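You operate a simulated robot arm through the tools that you are given. There is no shell and no other tool.

The job below is to be done with a simulated robot arm. You get a single attempt, and the scene is never put back.

TASK
Put one vanilla ball on the cone with the green sleeve.
Fine: use the teal scoop; leave the cone in its rack; spill none; rinse the scoop, lay it back in the short steel pan by the small sink; close the lid again.

It is judged by the outcome, as a careful person would: the job done as asked, and still so three seconds after it is handed in. It fails if anything else is knocked over, pushed out of place, dropped, spilled or broken. A push-on lid holds only when it is set on centred and level and pressed home; a screw cap is set on level and turned clockwise until tight.

THE ROBOT
A 7-joint arm with a three-finger gripper, fixed in place. Base frame: the origin is on the floor under the middle of its stand, x ahead of it, y to its left, z up; the work surface is at about z = 0.864. Units: m, degrees, N and s.
It reaches about 1.342 m from its shoulder. Its first joint turns from -166.0 to 166.0 degrees. Payload 2.69 kg.
The tool frame sits at the grasp point between the pads (the TCP): z along the fingers, y along the line on which they close. The tips reach 0.03 m beyond it. The gripper opens to 0.128 m; its body begins 0.117 m behind the TCP.
Orientation is told as [roll, pitch, yaw] about the base's x, y, z axes, in that order, counted from this pose: with the fingers straight down and closing along the base's y, the tool's x points along the base's -x, its y along +y and its z along -z.

THE INTERFACE
- The arm moves only by the tool send_rows. Its arguments are lists of equal length, an entry for each row: "dp": the shift along the base's x, y, z in cm, a list of three; "turn": the turn, a rotation vector about the base's x, y, z in degrees, a list of three; "gripper": the opening in per cent of the stroke, from 0 (shut) to 100 (fully open). In form: {"dp": [[tx, ty, tz], ...], "turn": [[rx, ry, rz], ...], "gripper": [gripper, ...]}. A call has 1 to 20 rows; each row is the pose to reach, as a shift and turn from the pose commanded when the call began. A row lasts 0.2 s, in which the tool goes at most 0.05 m and 8.6 degrees; a call with a longer step from one row to the next is refused whole, and so is a gripper value outside its range. Where a pose cannot be reached the arm comes as near as it can. A force on the tool above 40 N (or 10 N above the force at the start of the call, whichever is more), or a blocked arm, ends the call early, and 0.2 s more pass. Each finger travels about 0.127 m/s and halts on what it meets, pressing with about 27 N; the grip force reading is that of the motor and also rises with nothing between the fingers. The clock runs only during rows and for 0.2 s after the last one: add rows that repeat a pose to give the fingers time. It gives the time, the measured TCP pose, the force on the tool (base axes), the opening and the grip force at its end, in the units of the frame above (readings bear some noise), with the torque about the TCP (base axes, N m) and any sound that the robot's microphone picked up.
- Cameras (640 x 400 px; columns grow to the right, rows downward): "scene" is fixed at [0.2204, 0.4938, 1.6019]; the picture's right is [-0.94, -0.35, 0.00], its down [-0.18, 0.48, -0.86] and it looks along [0.30, -0.80, -0.52] (base axes); focal length 322 px, centre (320, 200). "wrist" rides on the gripper at [0.058, 0.054, -0.131] in the tool frame; the picture's right is [-0.68, 0.74, 0.00], its down [-0.62, -0.57, -0.55] and it looks along [-0.40, -0.37, 0.84] (tool axes); focal length 234 px, centre (320, 200). There is no depth. A picture from a camera that has moved, and an enlarged one, comes with that camera's place and axes in the base frame and with its lens. The place of the scene camera against the robot may be out by one fixed shift of up to 0.025 m in any direction.
- camera(camera): a new picture of that camera. It takes no simulated time.
- raise_lower(by): moves the trunk up (or, below 0, down) by that many m; the arm rides with it, the base frame stays. It gives what a move gives, with no picture.
- enlarge(camera, box): a new picture of the part [left, top, right, bottom] of that camera's present view, enlarged. It takes no simulated time.
- hand_in(): hands the job in; it is judged then, once.

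Nothing tells you positions but the pictures and the camera data. Unless the task says otherwise, let go and move clear before handing in.

The tools are called after ">>>" by a JSON object that holds its "method" and its "body". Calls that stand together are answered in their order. send_rows: Moves the arm, as the interface text tells. Its arguments: {"type":"object","properties":{"dp":{"type":"array"},"turn":{"type":"array"},"gripper":{"type":"array"}},"required":["dp","turn","gripper"]} The other tools are called the same way: raise_lower (by) moves the trunk up or down; camera (camera) takes a picture; enlarge (camera, box) takes an enlarged picture of a part of a camera's view; hand_in () hands the job in.

At the start:

```text
clock: 0.0
eef_pos: [0.3388, -0.6817, 1.2606]
tool_rot: [0.1, 0.0, 0.1]
wrist_force: [0.3, -0.7, -0.1]
ft_torque: [-0.01, 0.01, 0.03]
width: 0.1278
grip_force: 0.1
trunk travel left (down, up): [-0.15, 0.2]
```

scene: 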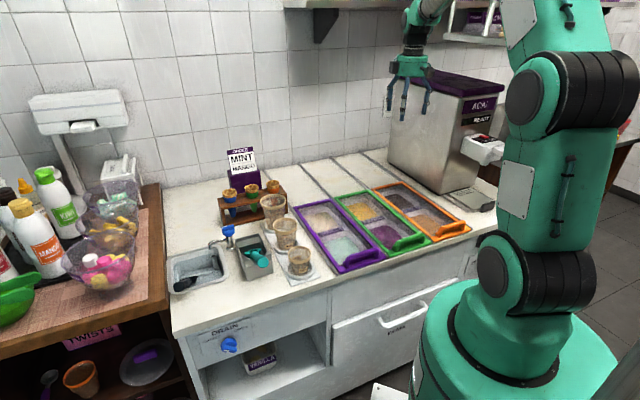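
wrist: 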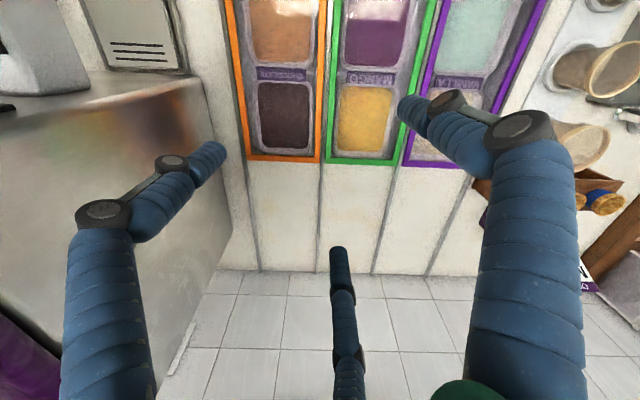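

I see a counter with three lidded tubs (purple, green, orange frames), a small sink, a short steel pan with a teal scoop, and a cone rack. I'll look closer before moving.

>>> {"method": "enlarge", "body": {"camera": "scene", "box": [160, 140, 320, 300]}}

>>> {"method": "enlarge", "body": {"camera": "scene", "box": [280, 160, 480, 290]}}

>>> {"method": "enlarge", "body": {"camera": "wrist", "box": [220, 0, 520, 170]}}

>>> {"method": "enlarge", "body": {"camera": "wrist", "box": [440, 0, 640, 300]}}

```text
2.50 times, centred on (240, 220) of scene
camera zoom: at [0.2204, 0.4938, 1.6019], right [-0.94, -0.35, 0.0], down [-0.18, 0.48, -0.86], along [0.3, -0.8, -0.52], focal length 804 px, centre (520, 150)
```

zoom: 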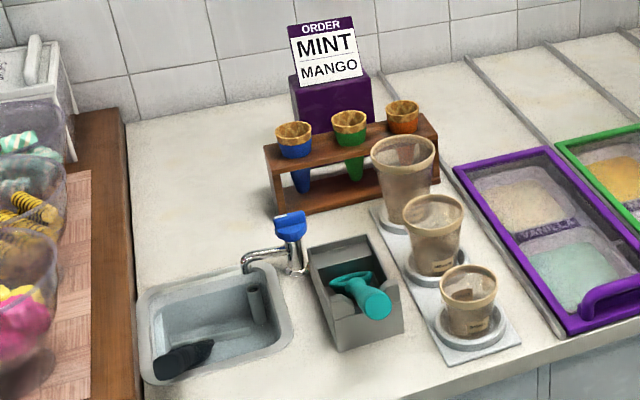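

```text
3.08 times, centred on (380, 225) of scene
camera zoom: at [0.2204, 0.4938, 1.6019], right [-0.94, -0.35, 0.0], down [-0.18, 0.48, -0.86], along [0.3, -0.8, -0.52], focal length 990 px, centre (135, 123)
```

zoom: 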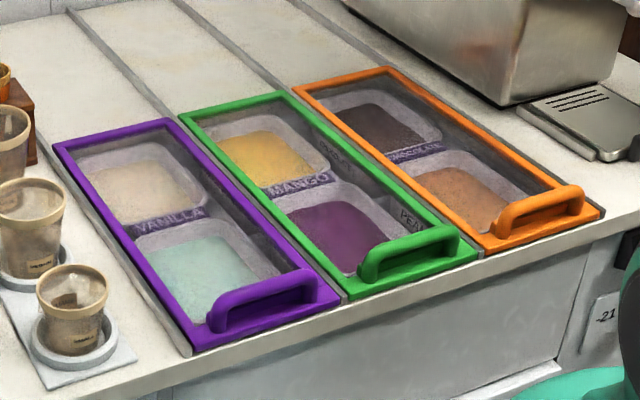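

```text
2.13 times, centred on (370, 85) of wrist
camera zoom: at [0.2804, -0.6261, 1.392], right [0.68, 0.74, 0.0], down [0.62, -0.56, 0.55], along [0.4, -0.37, -0.84], focal length 500 px, centre (213, 445)
```

zoom: 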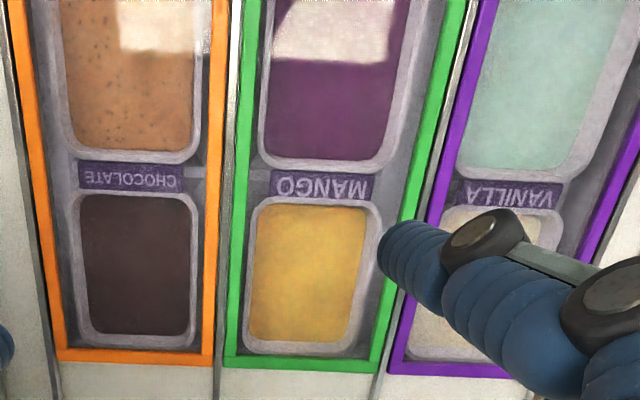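

```text
1.33 times, centred on (540, 150) of wrist
camera zoom: at [0.2804, -0.6261, 1.392], right [0.68, 0.74, 0.0], down [0.62, -0.56, 0.55], along [0.4, -0.37, -0.84], focal length 312 px, centre (27, 267)
```

zoom: 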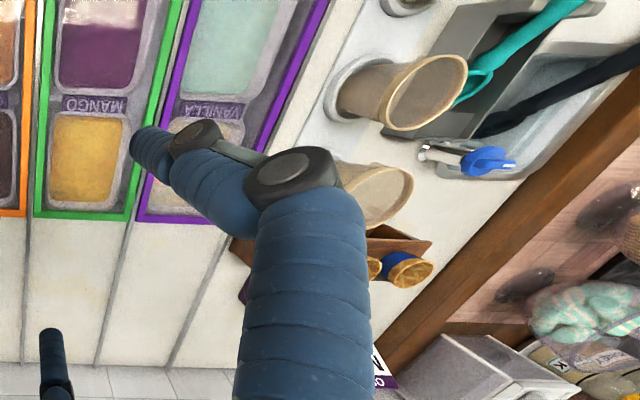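

The lids lie side by side with rails running back to the wall, and the pan with the teal scoop is near the sink to the robot's left. I'll carry the hand high over to the pan and sink to look closely.

>>> {"method": "send_rows", "body": {"dp": [[2, 3.5, 2], [4.5, 7, 4], [7, 11, 4], [9.5, 15, 4], [12, 19, 4], [14.5, 23, 4], [17, 27, 4], [19.5, 31, 4], [22, 35, 4], [24.5, 39, 4], [27, 43, 4], [29.5, 47, 4], [32, 50, 4], [33, 52, 4]], "turn": [[0, 0, 0], [0, 0, 0], [0, 0, 0], [0, 0, 0], [0, 0, 0], [0, 0, 0], [0, 0, 0], [0, 0, 0], [0, 0, 0], [0, 0, 0], [0, 0, 0], [0, 0, 0], [0, 0, 0], [0, 0, 0]], "gripper": [100, 100, 100, 100, 100, 100, 100, 100, 100, 100, 100, 100, 100, 100]}}

>>> {"method": "camera", "body": {"camera": "wrist"}}

>>> {"method": "camera", "body": {"camera": "scene"}}

```text
clock: 3.0
eef_pos: [0.6688, -0.1604, 1.3003]
tool_rot: [-0.1, 0.0, 0.1]
wrist_force: [-0.1, -0.1, -0.8]
ft_torque: [0.01, 0.03, 0.0]
width: 0.1279
grip_force: 0.0
trunk travel left (down, up): [-0.15, 0.2]
```

```text
taken
camera wrist: at [0.6109, -0.1053, 1.4316], right [0.68, 0.74, 0.0], down [0.62, -0.57, 0.55], along [0.4, -0.37, -0.84], focal length 234 px, centre (320, 200)
```

wrist: 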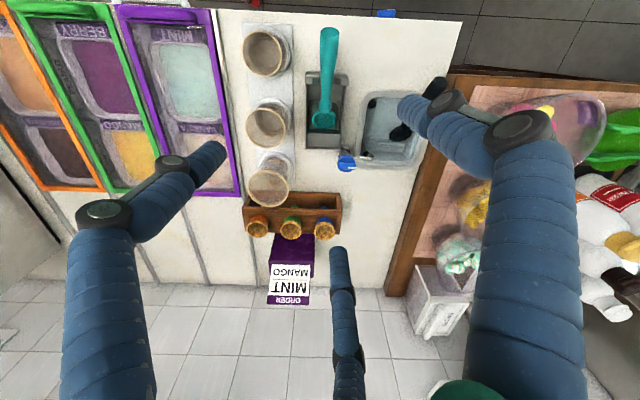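

```text
taken
```

scene: 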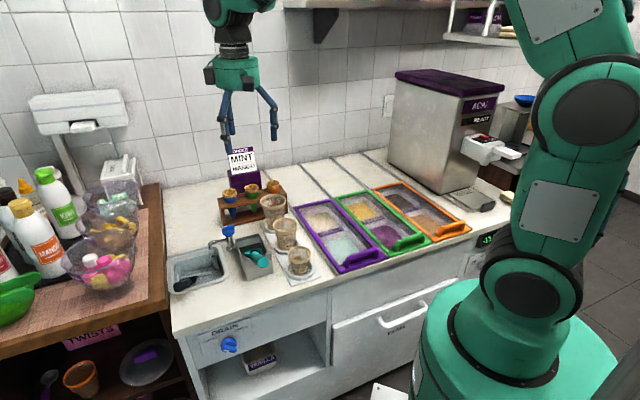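

I can see the pan, scoop, rack and sink all from above now. I'll enlarge each of them.

>>> {"method": "enlarge", "body": {"camera": "wrist", "box": [260, 0, 440, 180]}}

>>> {"method": "enlarge", "body": {"camera": "wrist", "box": [230, 160, 370, 310]}}

>>> {"method": "enlarge", "body": {"camera": "wrist", "box": [90, 0, 260, 200]}}

>>> {"method": "enlarge", "body": {"camera": "scene", "box": [210, 170, 330, 290]}}

```text
2.22 times, centred on (350, 90) of wrist
camera zoom: at [0.6109, -0.1053, 1.4316], right [0.68, 0.74, 0.0], down [0.62, -0.57, 0.55], along [0.4, -0.37, -0.84], focal length 520 px, centre (253, 444)
```

zoom: 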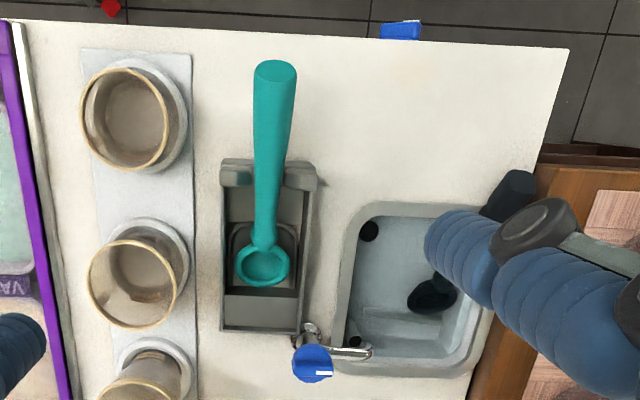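

```text
2.67 times, centred on (300, 235) of wrist
camera zoom: at [0.6109, -0.1053, 1.4316], right [0.68, 0.74, 0.0], down [0.62, -0.57, 0.55], along [0.4, -0.37, -0.84], focal length 624 px, centre (373, 107)
```

zoom: 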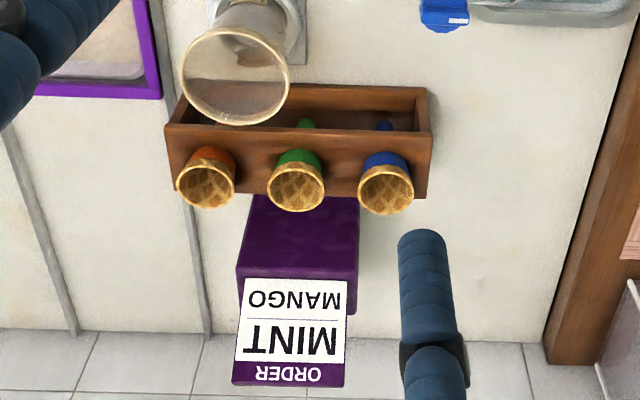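

```text
2.00 times, centred on (175, 100) of wrist
camera zoom: at [0.6109, -0.1053, 1.4316], right [0.68, 0.74, 0.0], down [0.62, -0.57, 0.55], along [0.4, -0.37, -0.84], focal length 468 px, centre (610, 400)
```

zoom: 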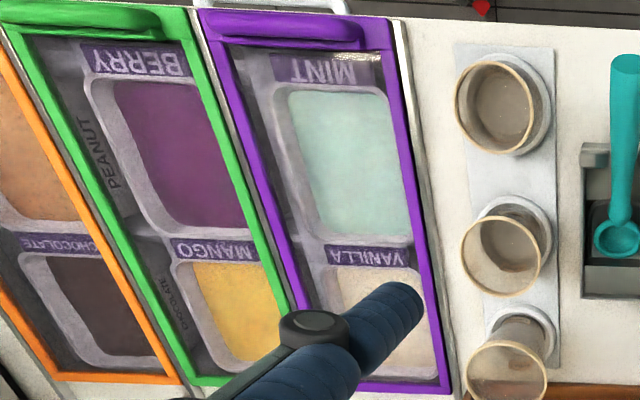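

```text
3.33 times, centred on (270, 230) of scene
camera zoom: at [0.2204, 0.4938, 1.6019], right [-0.94, -0.35, 0.0], down [-0.18, 0.48, -0.86], along [0.3, -0.8, -0.52], focal length 1072 px, centre (487, 100)
```

zoom: 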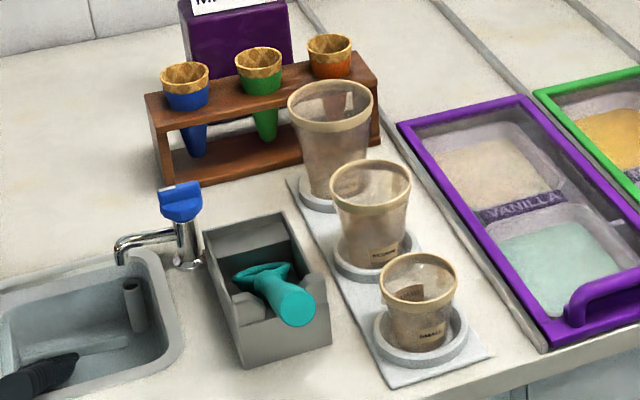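

The scoop lies along the counter's depth with its handle raised over the pan's front notch. I'll move over the sink and lower a bit to study the tap and water.

>>> {"method": "send_rows", "body": {"dp": [[3, 3, -3], [6, 6, -6], [9, 9, -8], [11, 11, -10]], "turn": [[0, 0, 0], [0, 0, 0], [0, 0, 0], [0, 0, 0]], "gripper": [100, 100, 100, 100]}}

>>> {"method": "camera", "body": {"camera": "wrist"}}

>>> {"method": "enlarge", "body": {"camera": "wrist", "box": [220, 0, 420, 180]}}

>>> {"method": "enlarge", "body": {"camera": "scene", "box": [155, 210, 275, 300]}}

```text
refused: row 1 steps farther than a row can; nothing moved
```

```text
taken
camera wrist: at [0.6109, -0.1053, 1.4316], right [0.68, 0.74, 0.0], down [0.62, -0.57, 0.55], along [0.4, -0.37, -0.84], focal length 234 px, centre (320, 200)
```

wrist: 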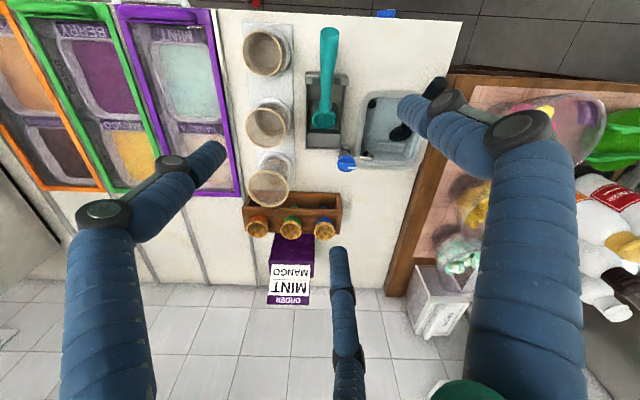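

```text
2.22 times, centred on (320, 90) of wrist
camera zoom: at [0.6109, -0.1053, 1.4316], right [0.68, 0.74, 0.0], down [0.62, -0.57, 0.55], along [0.4, -0.37, -0.84], focal length 520 px, centre (320, 444)
```

zoom: 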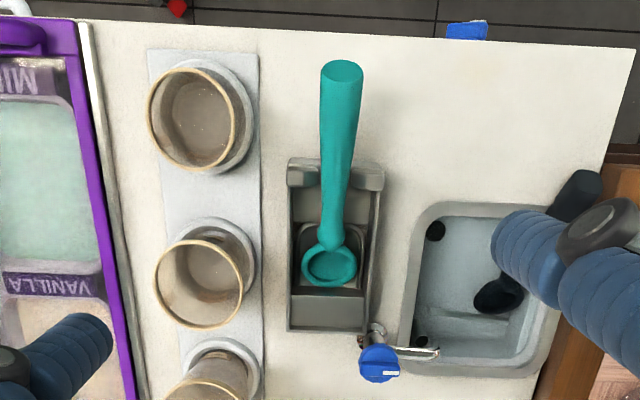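

```text
4.44 times, centred on (215, 255) of scene
camera zoom: at [0.2204, 0.4938, 1.6019], right [-0.94, -0.35, 0.0], down [-0.18, 0.48, -0.86], along [0.3, -0.8, -0.52], focal length 1429 px, centre (787, -44)
```

zoom: 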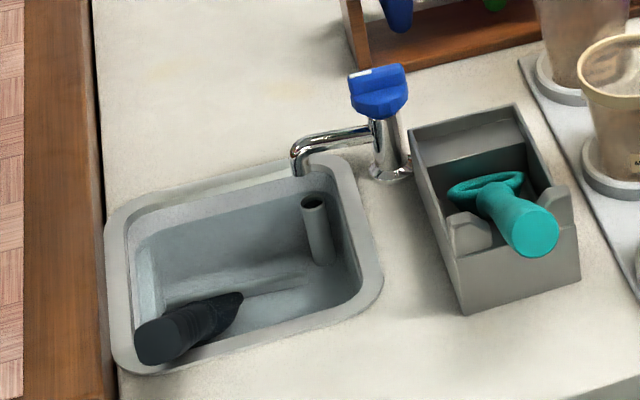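

The sink has a standpipe, a tap with a blue knob, and a black scoop lying in it. I'll move in smaller steps to view it closer.

>>> {"method": "send_rows", "body": {"dp": [[2.5, 2.5, -2.5], [5, 5, -5], [7.5, 7.5, -7.5], [10, 10, -10], [11.5, 11.5, -12], [11.5, 11.5, -15]], "turn": [[0, 0, 0], [0, 0, 0], [0, 0, 0], [0, 0, 0], [0, 0, 0], [0, 0, 0]], "gripper": [100, 100, 100, 100, 100, 100]}}

>>> {"method": "camera", "body": {"camera": "wrist"}}

>>> {"method": "enlarge", "body": {"camera": "wrist", "box": [220, 0, 420, 180]}}

```text
clock: 4.4
eef_pos: [0.7836, -0.045, 1.1502]
tool_rot: [0.0, 0.0, -0.1]
wrist_force: [-0.1, 0.1, -0.4]
ft_torque: [0.01, -0.02, 0.0]
width: 0.1278
grip_force: 0.0
trunk travel left (down, up): [-0.15, 0.2]
```

```text
taken
camera wrist: at [0.7246, 0.0092, 1.2804], right [0.68, 0.74, 0.0], down [0.62, -0.56, 0.55], along [0.4, -0.37, -0.84], focal length 234 px, centre (320, 200)
```

wrist: 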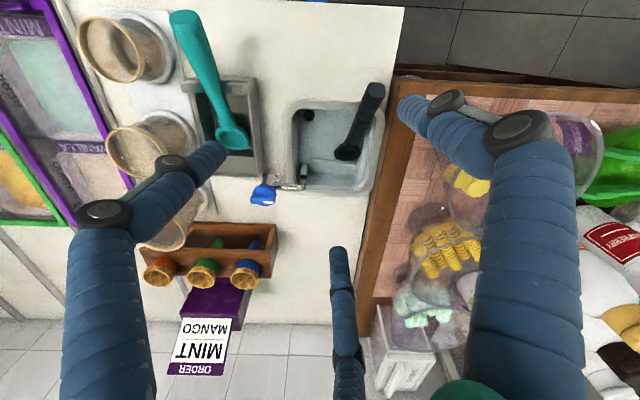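

```text
2.22 times, centred on (320, 90) of wrist
camera zoom: at [0.7246, 0.0092, 1.2804], right [0.68, 0.74, 0.0], down [0.62, -0.56, 0.55], along [0.4, -0.37, -0.84], focal length 520 px, centre (320, 444)
```

zoom: 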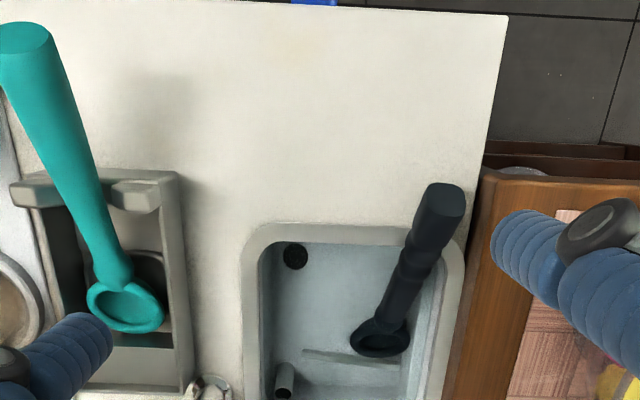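

The sink seems empty, with a drain hole, a standpipe and a black scoop in it. I'll move over the tap to see the knob and spout.

>>> {"method": "send_rows", "body": {"dp": [[1, -4.5, 0], [2, -9, 0], [3.4, -13.5, 0]], "turn": [[0, 0, 0], [0, 0, 0], [0, 0, 0]], "gripper": [100, 100, 100]}}

>>> {"method": "camera", "body": {"camera": "wrist"}}

>>> {"method": "enlarge", "body": {"camera": "wrist", "box": [220, 0, 420, 180]}}

```text
clock: 5.2
eef_pos: [0.8167, -0.1834, 1.1482]
tool_rot: [0.0, 0.0, 0.2]
wrist_force: [-0.2, 0.1, -0.8]
ft_torque: [0.01, -0.03, 0.01]
width: 0.1281
grip_force: 0.1
trunk travel left (down, up): [-0.15, 0.2]
```

```text
taken
camera wrist: at [0.7578, -0.1265, 1.2797], right [0.68, 0.74, 0.0], down [0.62, -0.56, 0.55], along [0.4, -0.37, -0.84], focal length 234 px, centre (320, 200)
```

wrist: 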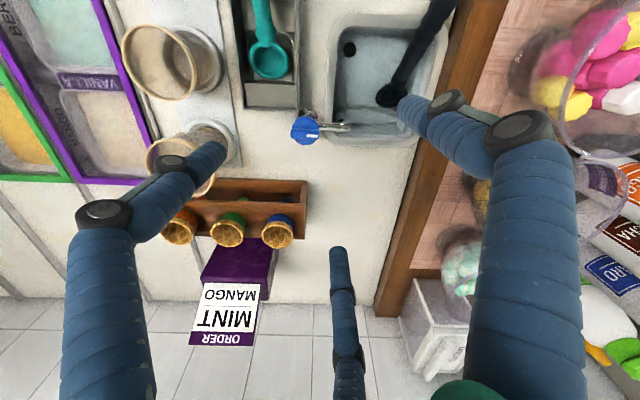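

```text
2.22 times, centred on (320, 90) of wrist
camera zoom: at [0.7578, -0.1265, 1.2797], right [0.68, 0.74, 0.0], down [0.62, -0.56, 0.55], along [0.4, -0.37, -0.84], focal length 520 px, centre (320, 444)
```

zoom: 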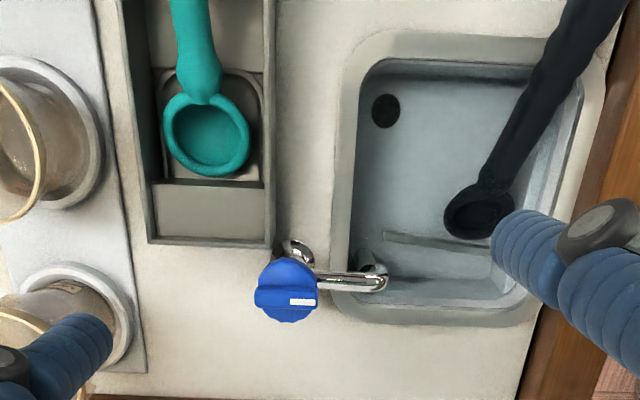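

The tap knob is a round ridged cap with a white mark pointing along the spout, and the scoop bowl faces up in the pan. Next I'll move over to the purple lid's handle to see how it opens.

>>> {"method": "send_rows", "body": {"dp": [[-2, 0, 4], [-6, -0.5, 6], [-10.5, -1, 7], [-15, -1.5, 7], [-19.5, -2, 7], [-24, -2.8, 7], [-28.5, -3.6, 7], [-33, -4.5, 7], [-37.5, -5.4, 7], [-42, -6, 7], [-46, -6.7, 5], [-47.4, -6.7, 2]], "turn": [[0, 0, 0], [0, 0, 0], [0, 0, 0], [0, 0, 0], [0, 0, 0], [0, 0, 0], [0, 0, 0], [0, 0, 0], [0, 0, 0], [0, 0, 0], [0, 0, 0], [0, 0, 0]], "gripper": [100, 100, 100, 100, 100, 100, 100, 100, 100, 100, 100, 100]}}

>>> {"method": "camera", "body": {"camera": "wrist"}}

>>> {"method": "camera", "body": {"camera": "scene"}}

```text
clock: 7.8
eef_pos: [0.3418, -0.2475, 1.1714]
tool_rot: [0.0, 0.1, 0.1]
wrist_force: [-1.2, -0.2, -0.6]
ft_torque: [0.04, -0.04, 0.03]
width: 0.128
grip_force: 0.0
trunk travel left (down, up): [-0.15, 0.2]
```

```text
taken
camera wrist: at [0.2835, -0.193, 1.3019], right [0.68, 0.74, 0.0], down [0.62, -0.56, 0.55], along [0.41, -0.37, -0.84], focal length 234 px, centre (320, 200)
```

wrist: 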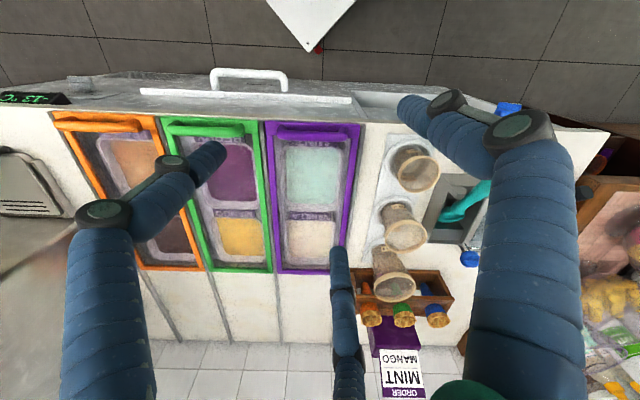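

```text
taken
```

scene: 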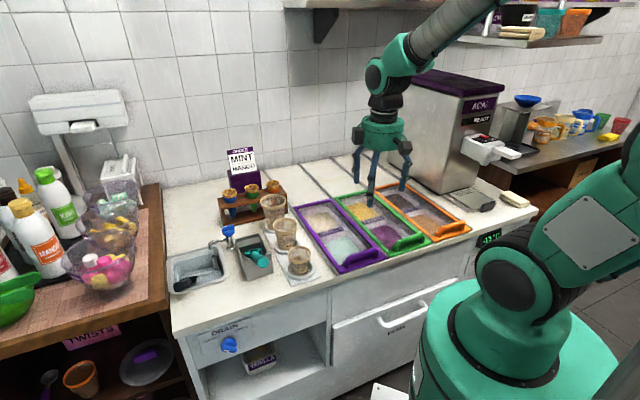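

The purple lid is in clear view; vanilla is the rear tub. I'll enlarge it to see the handle, rails and levels.

>>> {"method": "enlarge", "body": {"camera": "wrist", "box": [225, 95, 385, 285]}}

>>> {"method": "enlarge", "body": {"camera": "wrist", "box": [255, 110, 375, 185]}}

>>> {"method": "enlarge", "body": {"camera": "scene", "box": [290, 190, 400, 280]}}

>>> {"method": "enlarge", "body": {"camera": "scene", "box": [190, 310, 300, 390]}}

```text
2.11 times, centred on (305, 190) of wrist
camera zoom: at [0.2835, -0.193, 1.3019], right [0.68, 0.74, 0.0], down [0.62, -0.56, 0.55], along [0.41, -0.37, -0.84], focal length 493 px, centre (352, 221)
```

zoom: 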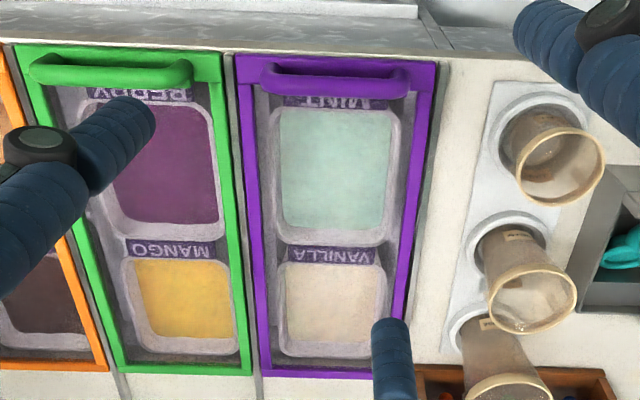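

```text
5.33 times, centred on (315, 148) of wrist
camera zoom: at [0.2835, -0.193, 1.3019], right [0.68, 0.74, 0.0], down [0.62, -0.56, 0.55], along [0.41, -0.37, -0.84], focal length 1249 px, centre (347, 480)
```

zoom: 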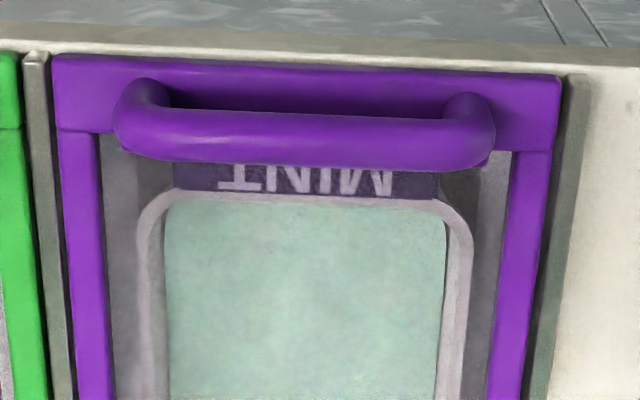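

```text
4.44 times, centred on (345, 235) of scene
camera zoom: at [0.2204, 0.4938, 1.6019], right [-0.94, -0.35, 0.0], down [-0.18, 0.48, -0.86], along [0.3, -0.8, -0.52], focal length 1429 px, centre (209, 44)
```

zoom: 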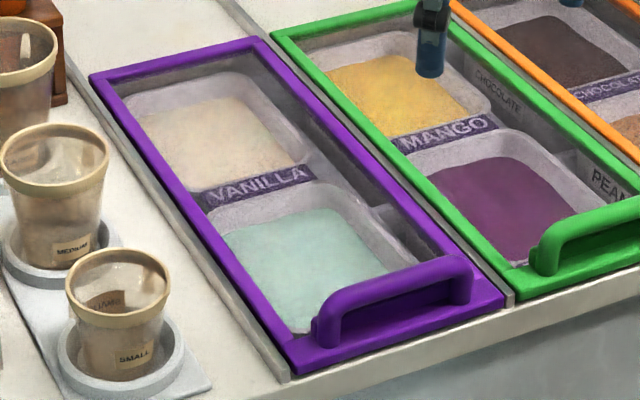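

```text
5.00 times, centred on (245, 350) of scene
camera zoom: at [0.2204, 0.4938, 1.6019], right [-0.94, -0.35, 0.0], down [-0.18, 0.48, -0.86], along [0.3, -0.8, -0.52], focal length 1608 px, centre (695, -550)
```

zoom: 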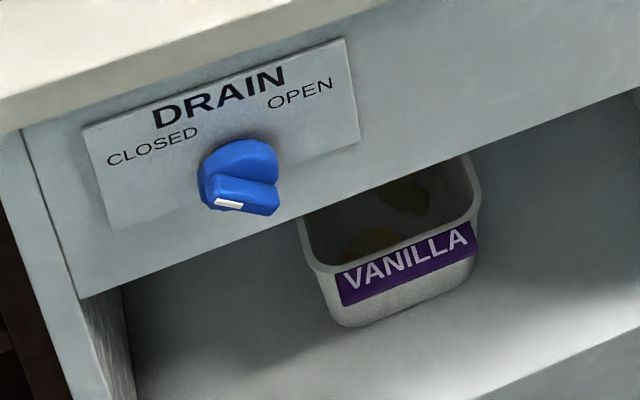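

The lid sits between grey rails that run back to the wall, with a raised bar handle at its front, so it should slide backward. I'll turn the hand so the fingers straddle the bar, and come down partway to check alignment.

>>> {"method": "send_rows", "body": {"dp": [[0.5, -1, -1], [1, -2, -3], [1.5, -3, -5], [2, -4, -8], [2.4, -4, -11], [2.4, -4, -14], [2.4, -4, -17], [2.4, -4, -18]], "turn": [[0, 0, 7], [0, 0, 14], [0, 0, 21], [0, 0, 28], [0, 0, 35], [0, 0, 42], [0, 0, 45], [0, 0, 45]], "gripper": [100, 100, 100, 100, 100, 100, 100, 100]}}

>>> {"method": "camera", "body": {"camera": "wrist"}}

>>> {"method": "camera", "body": {"camera": "scene"}}

```text
clock: 9.6
eef_pos: [0.3691, -0.2881, 0.9903]
tool_rot: [0.0, 0.0, 45.1]
wrist_force: [0.7, 0.0, 0.3]
ft_torque: [0.03, -0.01, 0.0]
width: 0.128
grip_force: 0.1
trunk travel left (down, up): [-0.15, 0.2]
```

```text
taken
camera wrist: at [0.2888, -0.2907, 1.1217], right [-0.04, 1.0, 0.0], down [0.84, 0.04, 0.55], along [0.55, 0.02, -0.84], focal length 234 px, centre (320, 200)
```

wrist: 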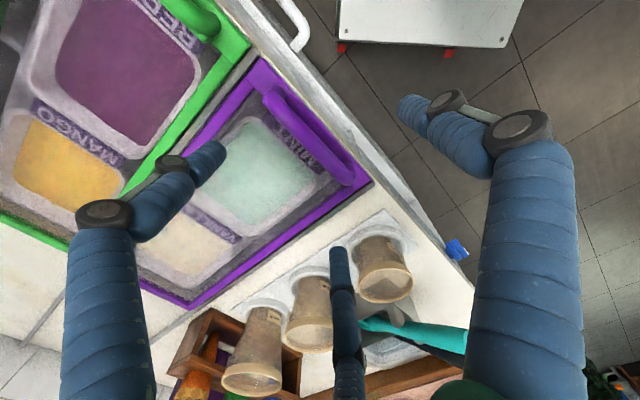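

```text
taken
```

scene: 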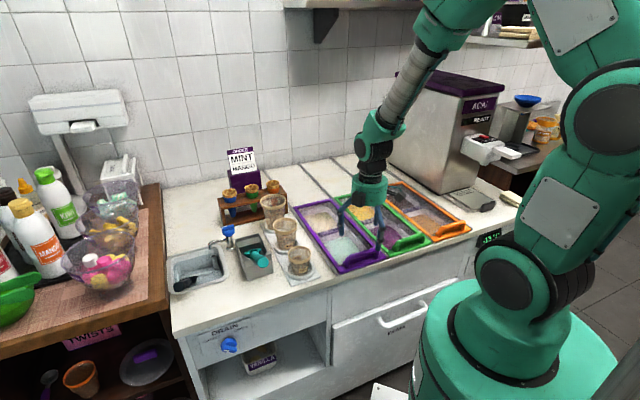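

The bar is about under the fingers, at roughly 0.46 m out along the counter depth. I'll descend so the fingers straddle it, then close gently.

>>> {"method": "send_rows", "body": {"dp": [[-0.1, 0.1, -2], [-0.2, 0.2, -4], [-0.2, 0.2, -6], [-0.2, 0.2, -7], [-0.2, 0.2, -7], [-0.2, 0.2, -7], [-0.2, 0.2, -7], [-0.2, 0.2, -7]], "turn": [[0, 0, 0], [0, 0, 0], [0, 0, 0], [0, 0, 0], [0, 0, 0], [0, 0, 0], [0, 0, 0], [0, 0, 0]], "gripper": [100, 100, 100, 100, 70, 40, 20, 10]}}

>>> {"method": "camera", "body": {"camera": "wrist"}}

```text
clock: 11.3
eef_pos: [0.3758, -0.2949, 0.9267]
tool_rot: [-1.2, -0.2, 45.1]
wrist_force: [23.7, -12.4, 2.6]
ft_torque: [-0.41, -0.55, -0.08]
width: 0.0283
grip_force: 11.0
trunk travel left (down, up): [-0.15, 0.2]
stopped in row 8: the force on the tool passed its limit at 44 N (the readings are from after the stop); the commanded pose is now the measured one
```

```text
taken
camera wrist: at [0.295, -0.295, 1.0559], right [-0.04, 1.0, -0.02], down [0.83, 0.04, 0.56], along [0.56, 0.01, -0.83], focal length 234 px, centre (320, 200)
```

wrist: 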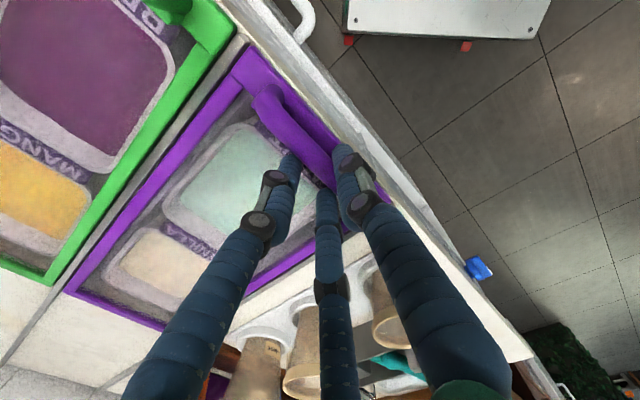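

The two rear fingers met the bar first and nudged the hand; the bar now lies between the fingers. I'll shift slightly toward the wall to centre on it and finish closing.

>>> {"method": "send_rows", "body": {"dp": [[0.2, -0.2, 0], [0.4, -0.4, 0], [0.5, -0.5, 0], [0.5, -0.5, 0], [0.5, -0.5, 0]], "turn": [[0, 0, 0], [0, 0, 0], [0, 0, 0], [0, 0, 0], [0, 0, 0]], "gripper": [22, 18, 12, 8, 4]}}

>>> {"method": "enlarge", "body": {"camera": "wrist", "box": [220, 60, 420, 260]}}

>>> {"method": "enlarge", "body": {"camera": "scene", "box": [290, 170, 430, 280]}}

```text
clock: 12.5
eef_pos: [0.3767, -0.2948, 0.9237]
tool_rot: [-0.8, 0.0, 45.1]
wrist_force: [8.9, -2.8, 1.9]
ft_torque: [-0.02, -0.19, -0.08]
width: 0.0264
grip_force: 45.4
trunk travel left (down, up): [-0.15, 0.2]
```

```text
2.00 times, centred on (320, 160) of wrist
camera zoom: at [0.2961, -0.2964, 1.0541], right [-0.04, 1.0, -0.01], down [0.83, 0.04, 0.56], along [0.56, 0.02, -0.83], focal length 468 px, centre (320, 280)
```

zoom: 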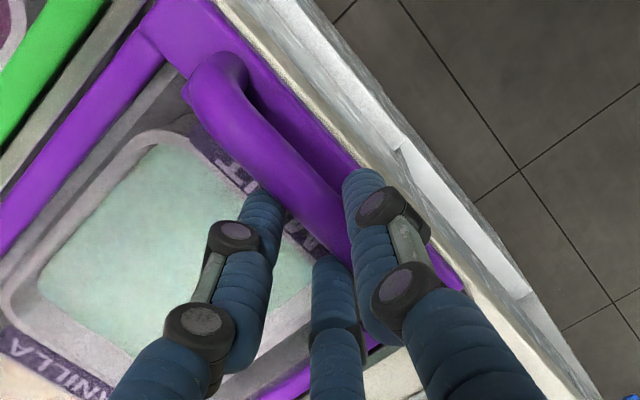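

```text
3.64 times, centred on (360, 225) of scene
camera zoom: at [0.2204, 0.4938, 1.6019], right [-0.94, -0.35, 0.0], down [-0.18, 0.48, -0.86], along [0.3, -0.8, -0.52], focal length 1170 px, centre (174, 109)
```

zoom: 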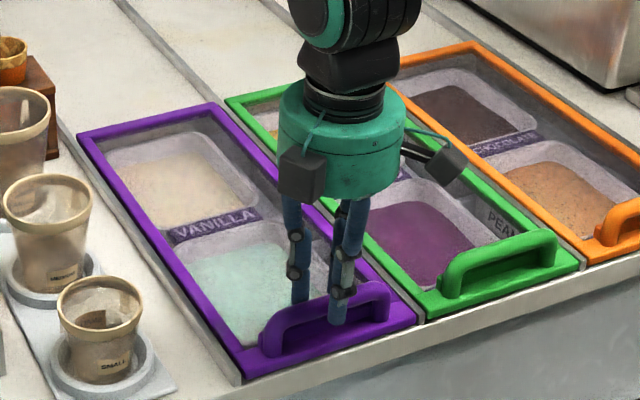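

The bar is gripped between the thumb and two fingers. I'll try sliding the lid toward the wall in small steps and watch the force.

>>> {"method": "send_rows", "body": {"dp": [[0.5, -0.5, 0], [1, -1, 0], [1.5, -1.5, 0], [2, -2, 0], [2.5, -2.5, 0], [3, -3, 0]], "turn": [[0, 0, 0], [0, 0, 0], [0, 0, 0], [0, 0, 0], [0, 0, 0], [0, 0, 0]], "gripper": [4, 4, 4, 4, 4, 4]}}

>>> {"method": "enlarge", "body": {"camera": "scene", "box": [290, 170, 430, 280]}}

```text
clock: 13.9
eef_pos: [0.4081, -0.3265, 0.9236]
tool_rot: [-0.8, 0.0, 45.1]
wrist_force: [4.4, 3.3, -11.5]
ft_torque: [0.03, -0.09, -0.07]
width: 0.0265
grip_force: 44.7
trunk travel left (down, up): [-0.15, 0.2]
```

```text
3.64 times, centred on (360, 225) of scene
camera zoom: at [0.2204, 0.4938, 1.6019], right [-0.94, -0.35, 0.0], down [-0.18, 0.48, -0.86], along [0.3, -0.8, -0.52], focal length 1170 px, centre (174, 109)
```

zoom: 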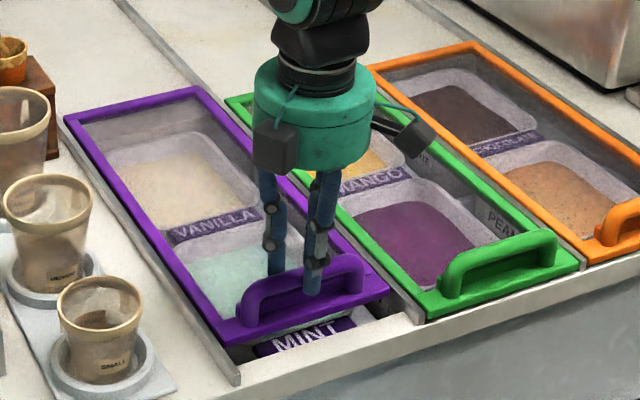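

The lid slides smoothly along its rails. I'll continue sliding it back toward the wall.

>>> {"method": "send_rows", "body": {"dp": [[1, -1, -0.1], [2, -2, -0.2], [3, -3, -0.3], [4, -4, -0.3], [5, -5, -0.3], [6, -6, -0.3], [7, -7, -0.3], [8, -8, -0.3], [9, -9, -0.3], [10, -10, -0.3], [11, -11, -0.3], [12, -12, -0.3], [13, -13, -0.3], [14, -14, -0.3], [15, -15, -0.3], [16, -16, -0.3], [17, -17, -0.3], [18, -18, -0.3]], "turn": [[0, 0, 0], [0, 0, 0], [0, 0, 0], [0, 0, 0], [0, 0, 0], [0, 0, 0], [0, 0, 0], [0, 0, 0], [0, 0, 0], [0, 0, 0], [0, 0, 0], [0, 0, 0], [0, 0, 0], [0, 0, 0], [0, 0, 0], [0, 0, 0], [0, 0, 0], [0, 0, 0]], "gripper": [4, 4, 4, 4, 4, 4, 4, 4, 4, 4, 4, 4, 4, 4, 4, 4, 4, 4]}}

>>> {"method": "camera", "body": {"camera": "scene"}}

>>> {"method": "camera", "body": {"camera": "wrist"}}

```text
clock: 15.2
eef_pos: [0.4618, -0.3816, 0.9241]
tool_rot: [-1.1, 0.0, 45.1]
wrist_force: [3.5, 1.8, 10.9]
ft_torque: [-0.11, -0.1, -0.03]
width: 0.0268
grip_force: 45.7
trunk travel left (down, up): [-0.15, 0.2]
stopped in row 6: the force on the tool passed its limit at 41 N (the readings are from after the stop); the commanded pose is now the measured one
```

```text
taken
```

scene: 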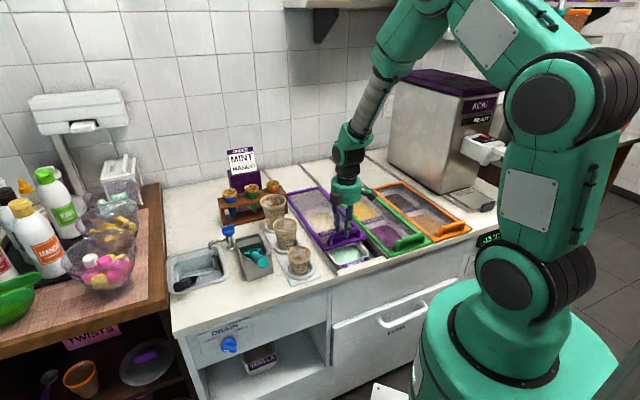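

```text
taken
camera wrist: at [0.3809, -0.3814, 1.0535], right [-0.04, 1.0, -0.01], down [0.83, 0.04, 0.56], along [0.56, 0.01, -0.83], focal length 234 px, centre (320, 200)
```

wrist: 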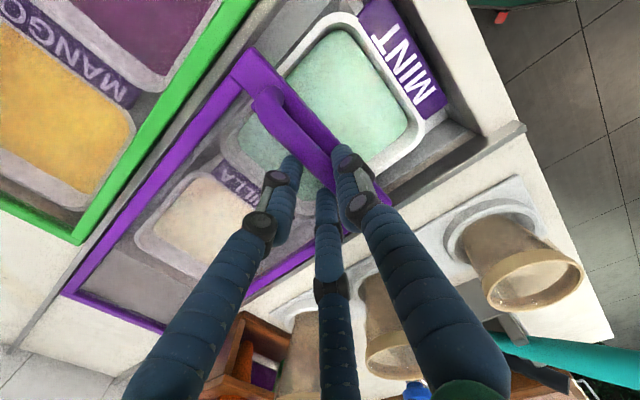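

Commanding slightly downward made the lid press and drag, so the call stopped; nothing looks out of place. I'll ease up a little and continue sliding.

>>> {"method": "send_rows", "body": {"dp": [[0, 0, 0.15], [0.7, -0.7, 0.2], [1.4, -1.4, 0.2], [2.1, -2.1, 0.2], [2.8, -2.8, 0.2], [3.5, -3.5, 0.2], [4.2, -4.2, 0.2], [4.9, -4.9, 0.2]], "turn": [[0, 0, 0], [0, 0, 0], [0, 0, 0], [0, 0, 0], [0, 0, 0], [0, 0, 0], [0, 0, 0], [0, 0, 0]], "gripper": [4, 4, 4, 4, 4, 4, 4, 4]}}

```text
clock: 17.0
eef_pos: [0.5112, -0.4296, 0.9238]
tool_rot: [-1.0, 0.0, 45.2]
wrist_force: [7.0, 5.3, -20.3]
ft_torque: [0.02, -0.15, -0.1]
width: 0.0263
grip_force: 44.9
trunk travel left (down, up): [-0.15, 0.2]
```

The lid is held vertically by its rails, so I'll bring the hand height back to neutral and keep sliding.

>>> {"method": "send_rows", "body": {"dp": [[0.3, -0.3, -0.3], [1, -1, -0.33], [1.7, -1.7, -0.33], [2.4, -2.4, -0.33], [3.1, -3.1, -0.33], [3.8, -3.8, -0.33], [4.5, -4.5, -0.33], [5.2, -5.2, -0.33], [5.9, -5.9, -0.33], [6.6, -6.6, -0.33]], "turn": [[0, 0, 0], [0, 0, 0], [0, 0, 0], [0, 0, 0], [0, 0, 0], [0, 0, 0], [0, 0, 0], [0, 0, 0], [0, 0, 0], [0, 0, 0]], "gripper": [4, 4, 4, 4, 4, 4, 4, 4, 4, 4]}}

>>> {"method": "camera", "body": {"camera": "scene"}}

```text
clock: 19.2
eef_pos: [0.5768, -0.4957, 0.9238]
tool_rot: [-1.2, -0.1, 45.1]
wrist_force: [2.7, 1.2, 29.5]
ft_torque: [0.18, -0.07, -0.12]
width: 0.0265
grip_force: 45.5
trunk travel left (down, up): [-0.15, 0.2]
```

```text
taken
```

scene: 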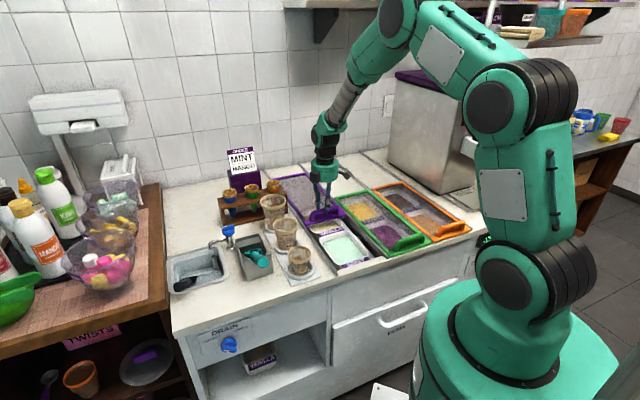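

The lid is about three quarters open. I'll relieve the vertical push and slide the rest of the way.

>>> {"method": "send_rows", "body": {"dp": [[0, 0, 0.19], [0.7, -0.7, 0.19], [1.4, -1.4, 0.19], [2.1, -2.1, 0.19], [2.8, -2.8, 0.19], [3.5, -3.5, 0.19], [4.2, -4.2, 0.19], [4.9, -4.9, 0.19], [5.6, -5.6, 0.19], [6.3, -6.3, 0.19]], "turn": [[0, 0, 0], [0, 0, 0], [0, 0, 0], [0, 0, 0], [0, 0, 0], [0, 0, 0], [0, 0, 0], [0, 0, 0], [0, 0, 0], [0, 0, 0]], "gripper": [4, 4, 4, 4, 4, 4, 4, 4, 4, 4]}}

>>> {"method": "enlarge", "body": {"camera": "scene", "box": [250, 150, 390, 280]}}

>>> {"method": "camera", "body": {"camera": "wrist"}}

```text
clock: 21.4
eef_pos: [0.6402, -0.5582, 0.9232]
tool_rot: [-1.0, 0.0, 45.1]
wrist_force: [2.9, 0.6, 4.5]
ft_torque: [0.02, -0.03, -0.07]
width: 0.0266
grip_force: 45.2
trunk travel left (down, up): [-0.15, 0.2]
```

```text
3.08 times, centred on (320, 215) of scene
camera zoom: at [0.2204, 0.4938, 1.6019], right [-0.94, -0.35, 0.0], down [-0.18, 0.48, -0.86], along [0.3, -0.8, -0.52], focal length 990 px, centre (320, 154)
```

zoom: 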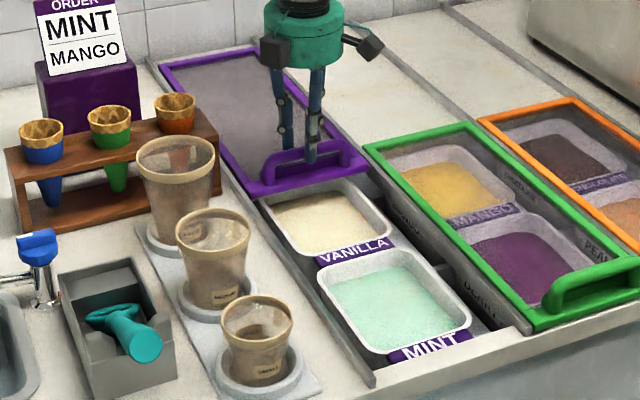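

```text
taken
camera wrist: at [0.5587, -0.5592, 1.0534], right [-0.04, 1.0, -0.01], down [0.83, 0.04, 0.56], along [0.56, 0.01, -0.83], focal length 234 px, centre (320, 200)
```

wrist: 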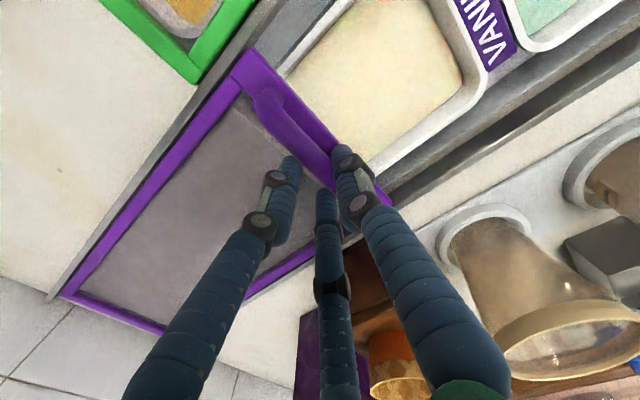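

The vanilla tub is now fully uncovered. I'll slide one more centimetre for clearance, then release and lift off.

>>> {"method": "send_rows", "body": {"dp": [[0.4, -0.4, 0], [0.8, -0.8, 0], [1.2, -1.2, 0], [1.2, -1.2, 0]], "turn": [[0, 0, 0], [0, 0, 0], [0, 0, 0], [0, 0, 0]], "gripper": [4, 4, 4, 4]}}

>>> {"method": "send_rows", "body": {"dp": [[0, 0, 0], [0, 0, 0], [0, 0, 0], [0, 0, 0]], "turn": [[0, 0, 0], [0, 0, 0], [0, 0, 0], [0, 0, 0]], "gripper": [25, 45, 60, 60]}}

>>> {"method": "send_rows", "body": {"dp": [[0, 0, 1.5], [0, 0, 4], [0, 0, 7], [0, 0, 11], [0, 0, 15]], "turn": [[0, 0, 0], [0, 0, 0], [0, 0, 0], [0, 0, 0], [0, 0, 0]], "gripper": [60, 60, 60, 60, 60]}}

>>> {"method": "camera", "body": {"camera": "scene"}}

>>> {"method": "camera", "body": {"camera": "wrist"}}

```text
clock: 22.4
eef_pos: [0.6514, -0.5707, 0.9235]
tool_rot: [-0.9, -0.1, 45.1]
wrist_force: [-1.8, -1.4, 3.1]
ft_torque: [-0.11, 0.14, -0.1]
width: 0.0266
grip_force: 45.0
trunk travel left (down, up): [-0.15, 0.2]
```

```text
clock: 23.4
eef_pos: [0.6519, -0.5701, 0.9247]
tool_rot: [-1.0, -0.1, 45.1]
wrist_force: [0.4, -0.2, 0.2]
ft_torque: [-0.01, 0.02, 0.01]
width: 0.0767
grip_force: 0.1
trunk travel left (down, up): [-0.15, 0.2]
```

```text
clock: 24.6
eef_pos: [0.6525, -0.5683, 1.0733]
tool_rot: [-0.9, -0.1, 45.1]
wrist_force: [0.1, 0.5, -0.1]
ft_torque: [0.01, -0.02, 0.02]
width: 0.0769
grip_force: 0.1
trunk travel left (down, up): [-0.15, 0.2]
```

```text
taken
```

scene: 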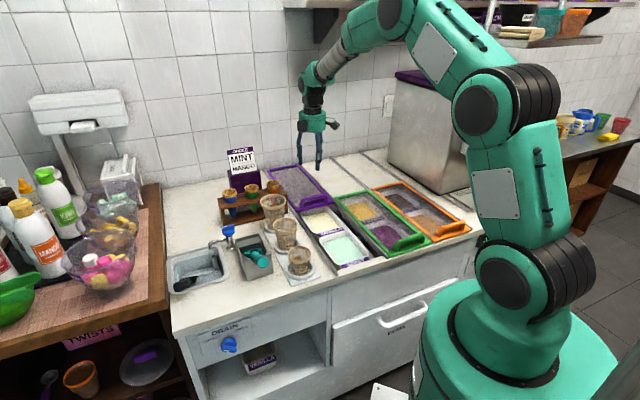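

```text
taken
camera wrist: at [0.5707, -0.5697, 1.2031], right [-0.04, 1.0, -0.01], down [0.83, 0.04, 0.56], along [0.56, 0.02, -0.83], focal length 234 px, centre (320, 200)
```

wrist: 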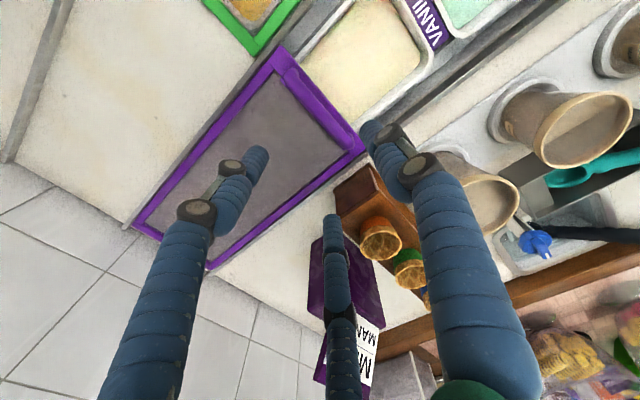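

The lid is open and stays put. Now I'll turn the hand back and look into the vanilla tub from two places to gauge its depth.

>>> {"method": "send_rows", "body": {"dp": [[-2, 1.5, 2], [-4, 3, 4], [-6, 4.5, 6], [-8.5, 6, 8], [-11, 7.5, 8], [-13.5, 9, 8], [-16, 11, 8], [-18.5, 13, 8]], "turn": [[0, 0, -6], [0, 0, -12], [0, 0, -18], [0, 0, -24], [0, 0, -30], [0, 0, -36], [0, 0, -42], [0, 0, -45]], "gripper": [60, 60, 60, 100, 100, 100, 100, 100]}}

>>> {"method": "camera", "body": {"camera": "wrist"}}

>>> {"method": "enlarge", "body": {"camera": "wrist", "box": [220, 60, 420, 260]}}

```text
clock: 26.4
eef_pos: [0.466, -0.4395, 1.1545]
tool_rot: [-1.0, -0.1, 0.0]
wrist_force: [-1.3, -0.2, 0.2]
ft_torque: [-0.01, -0.01, 0.0]
width: 0.1284
grip_force: 0.1
trunk travel left (down, up): [-0.15, 0.2]
```

```text
taken
camera wrist: at [0.4071, -0.3832, 1.2841], right [0.68, 0.74, -0.01], down [0.61, -0.56, 0.56], along [0.41, -0.39, -0.83], focal length 234 px, centre (320, 200)
```

wrist: 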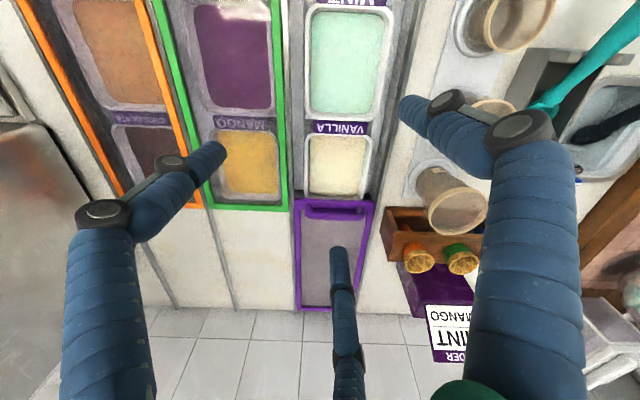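

```text
2.00 times, centred on (320, 160) of wrist
camera zoom: at [0.4071, -0.3832, 1.2841], right [0.68, 0.74, -0.01], down [0.61, -0.56, 0.56], along [0.41, -0.39, -0.83], focal length 468 px, centre (320, 280)
```

zoom: 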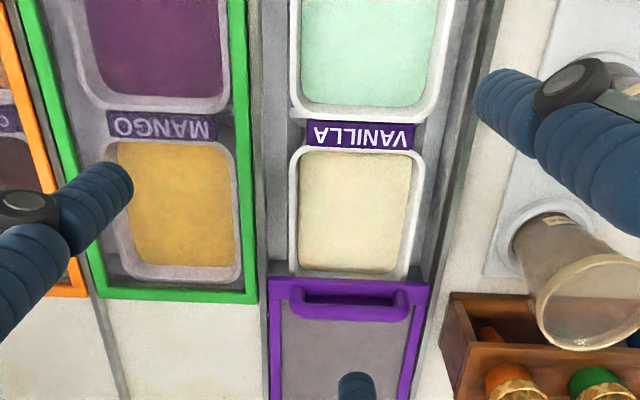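

I can see the vanilla surface well. I'll take a second view from more directly above for depth, and level the hand.

>>> {"method": "send_rows", "body": {"dp": [[3, -1.5, -2], [6, -3, -4], [9, -4.5, -6], [12, -6, -8], [13.2, -6.8, -8]], "turn": [[0.5, 0, 0], [1, 0, 0], [1, 0, 0], [1, 0, 0], [1, 0, 0]], "gripper": [100, 100, 100, 100, 100]}}

>>> {"method": "camera", "body": {"camera": "wrist"}}

>>> {"method": "enlarge", "body": {"camera": "wrist", "box": [220, 0, 420, 200]}}

>>> {"method": "enlarge", "body": {"camera": "scene", "box": [290, 190, 390, 280]}}

```text
clock: 27.6
eef_pos: [0.5999, -0.5089, 1.0718]
tool_rot: [0.0, 0.0, 0.0]
wrist_force: [-0.1, 0.5, -1.3]
ft_torque: [0.04, 0.05, 0.0]
width: 0.1279
grip_force: 0.0
trunk travel left (down, up): [-0.15, 0.2]
```

```text
taken
camera wrist: at [0.5403, -0.4536, 1.2022], right [0.68, 0.74, 0.0], down [0.62, -0.57, 0.55], along [0.41, -0.37, -0.84], focal length 234 px, centre (320, 200)
```

wrist: 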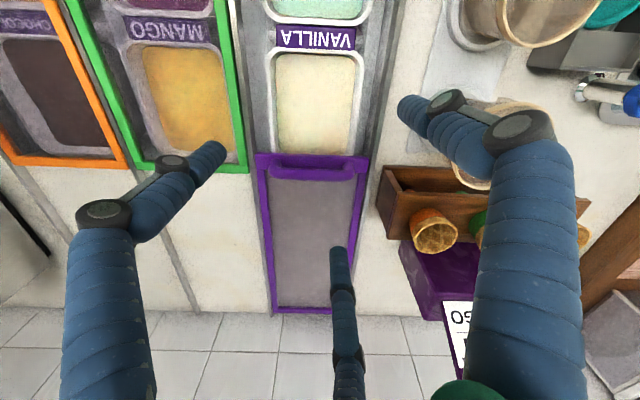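

```text
2.00 times, centred on (320, 100) of wrist
camera zoom: at [0.5403, -0.4536, 1.2022], right [0.68, 0.74, 0.0], down [0.62, -0.57, 0.55], along [0.41, -0.37, -0.84], focal length 468 px, centre (320, 400)
```

zoom: 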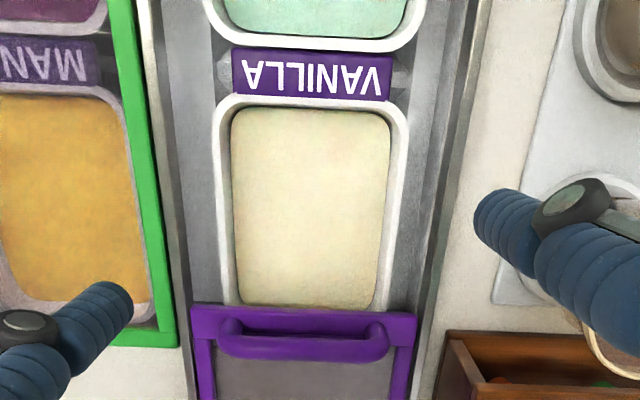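

```text
4.44 times, centred on (340, 235) of scene
camera zoom: at [0.2204, 0.4938, 1.6019], right [-0.94, -0.35, 0.0], down [-0.18, 0.48, -0.86], along [0.3, -0.8, -0.52], focal length 1429 px, centre (231, 44)
```

zoom: 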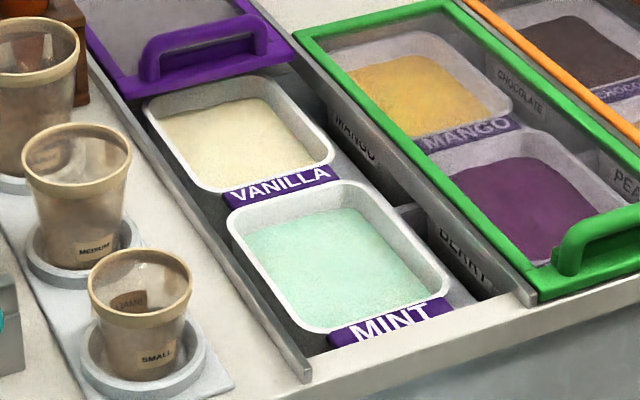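

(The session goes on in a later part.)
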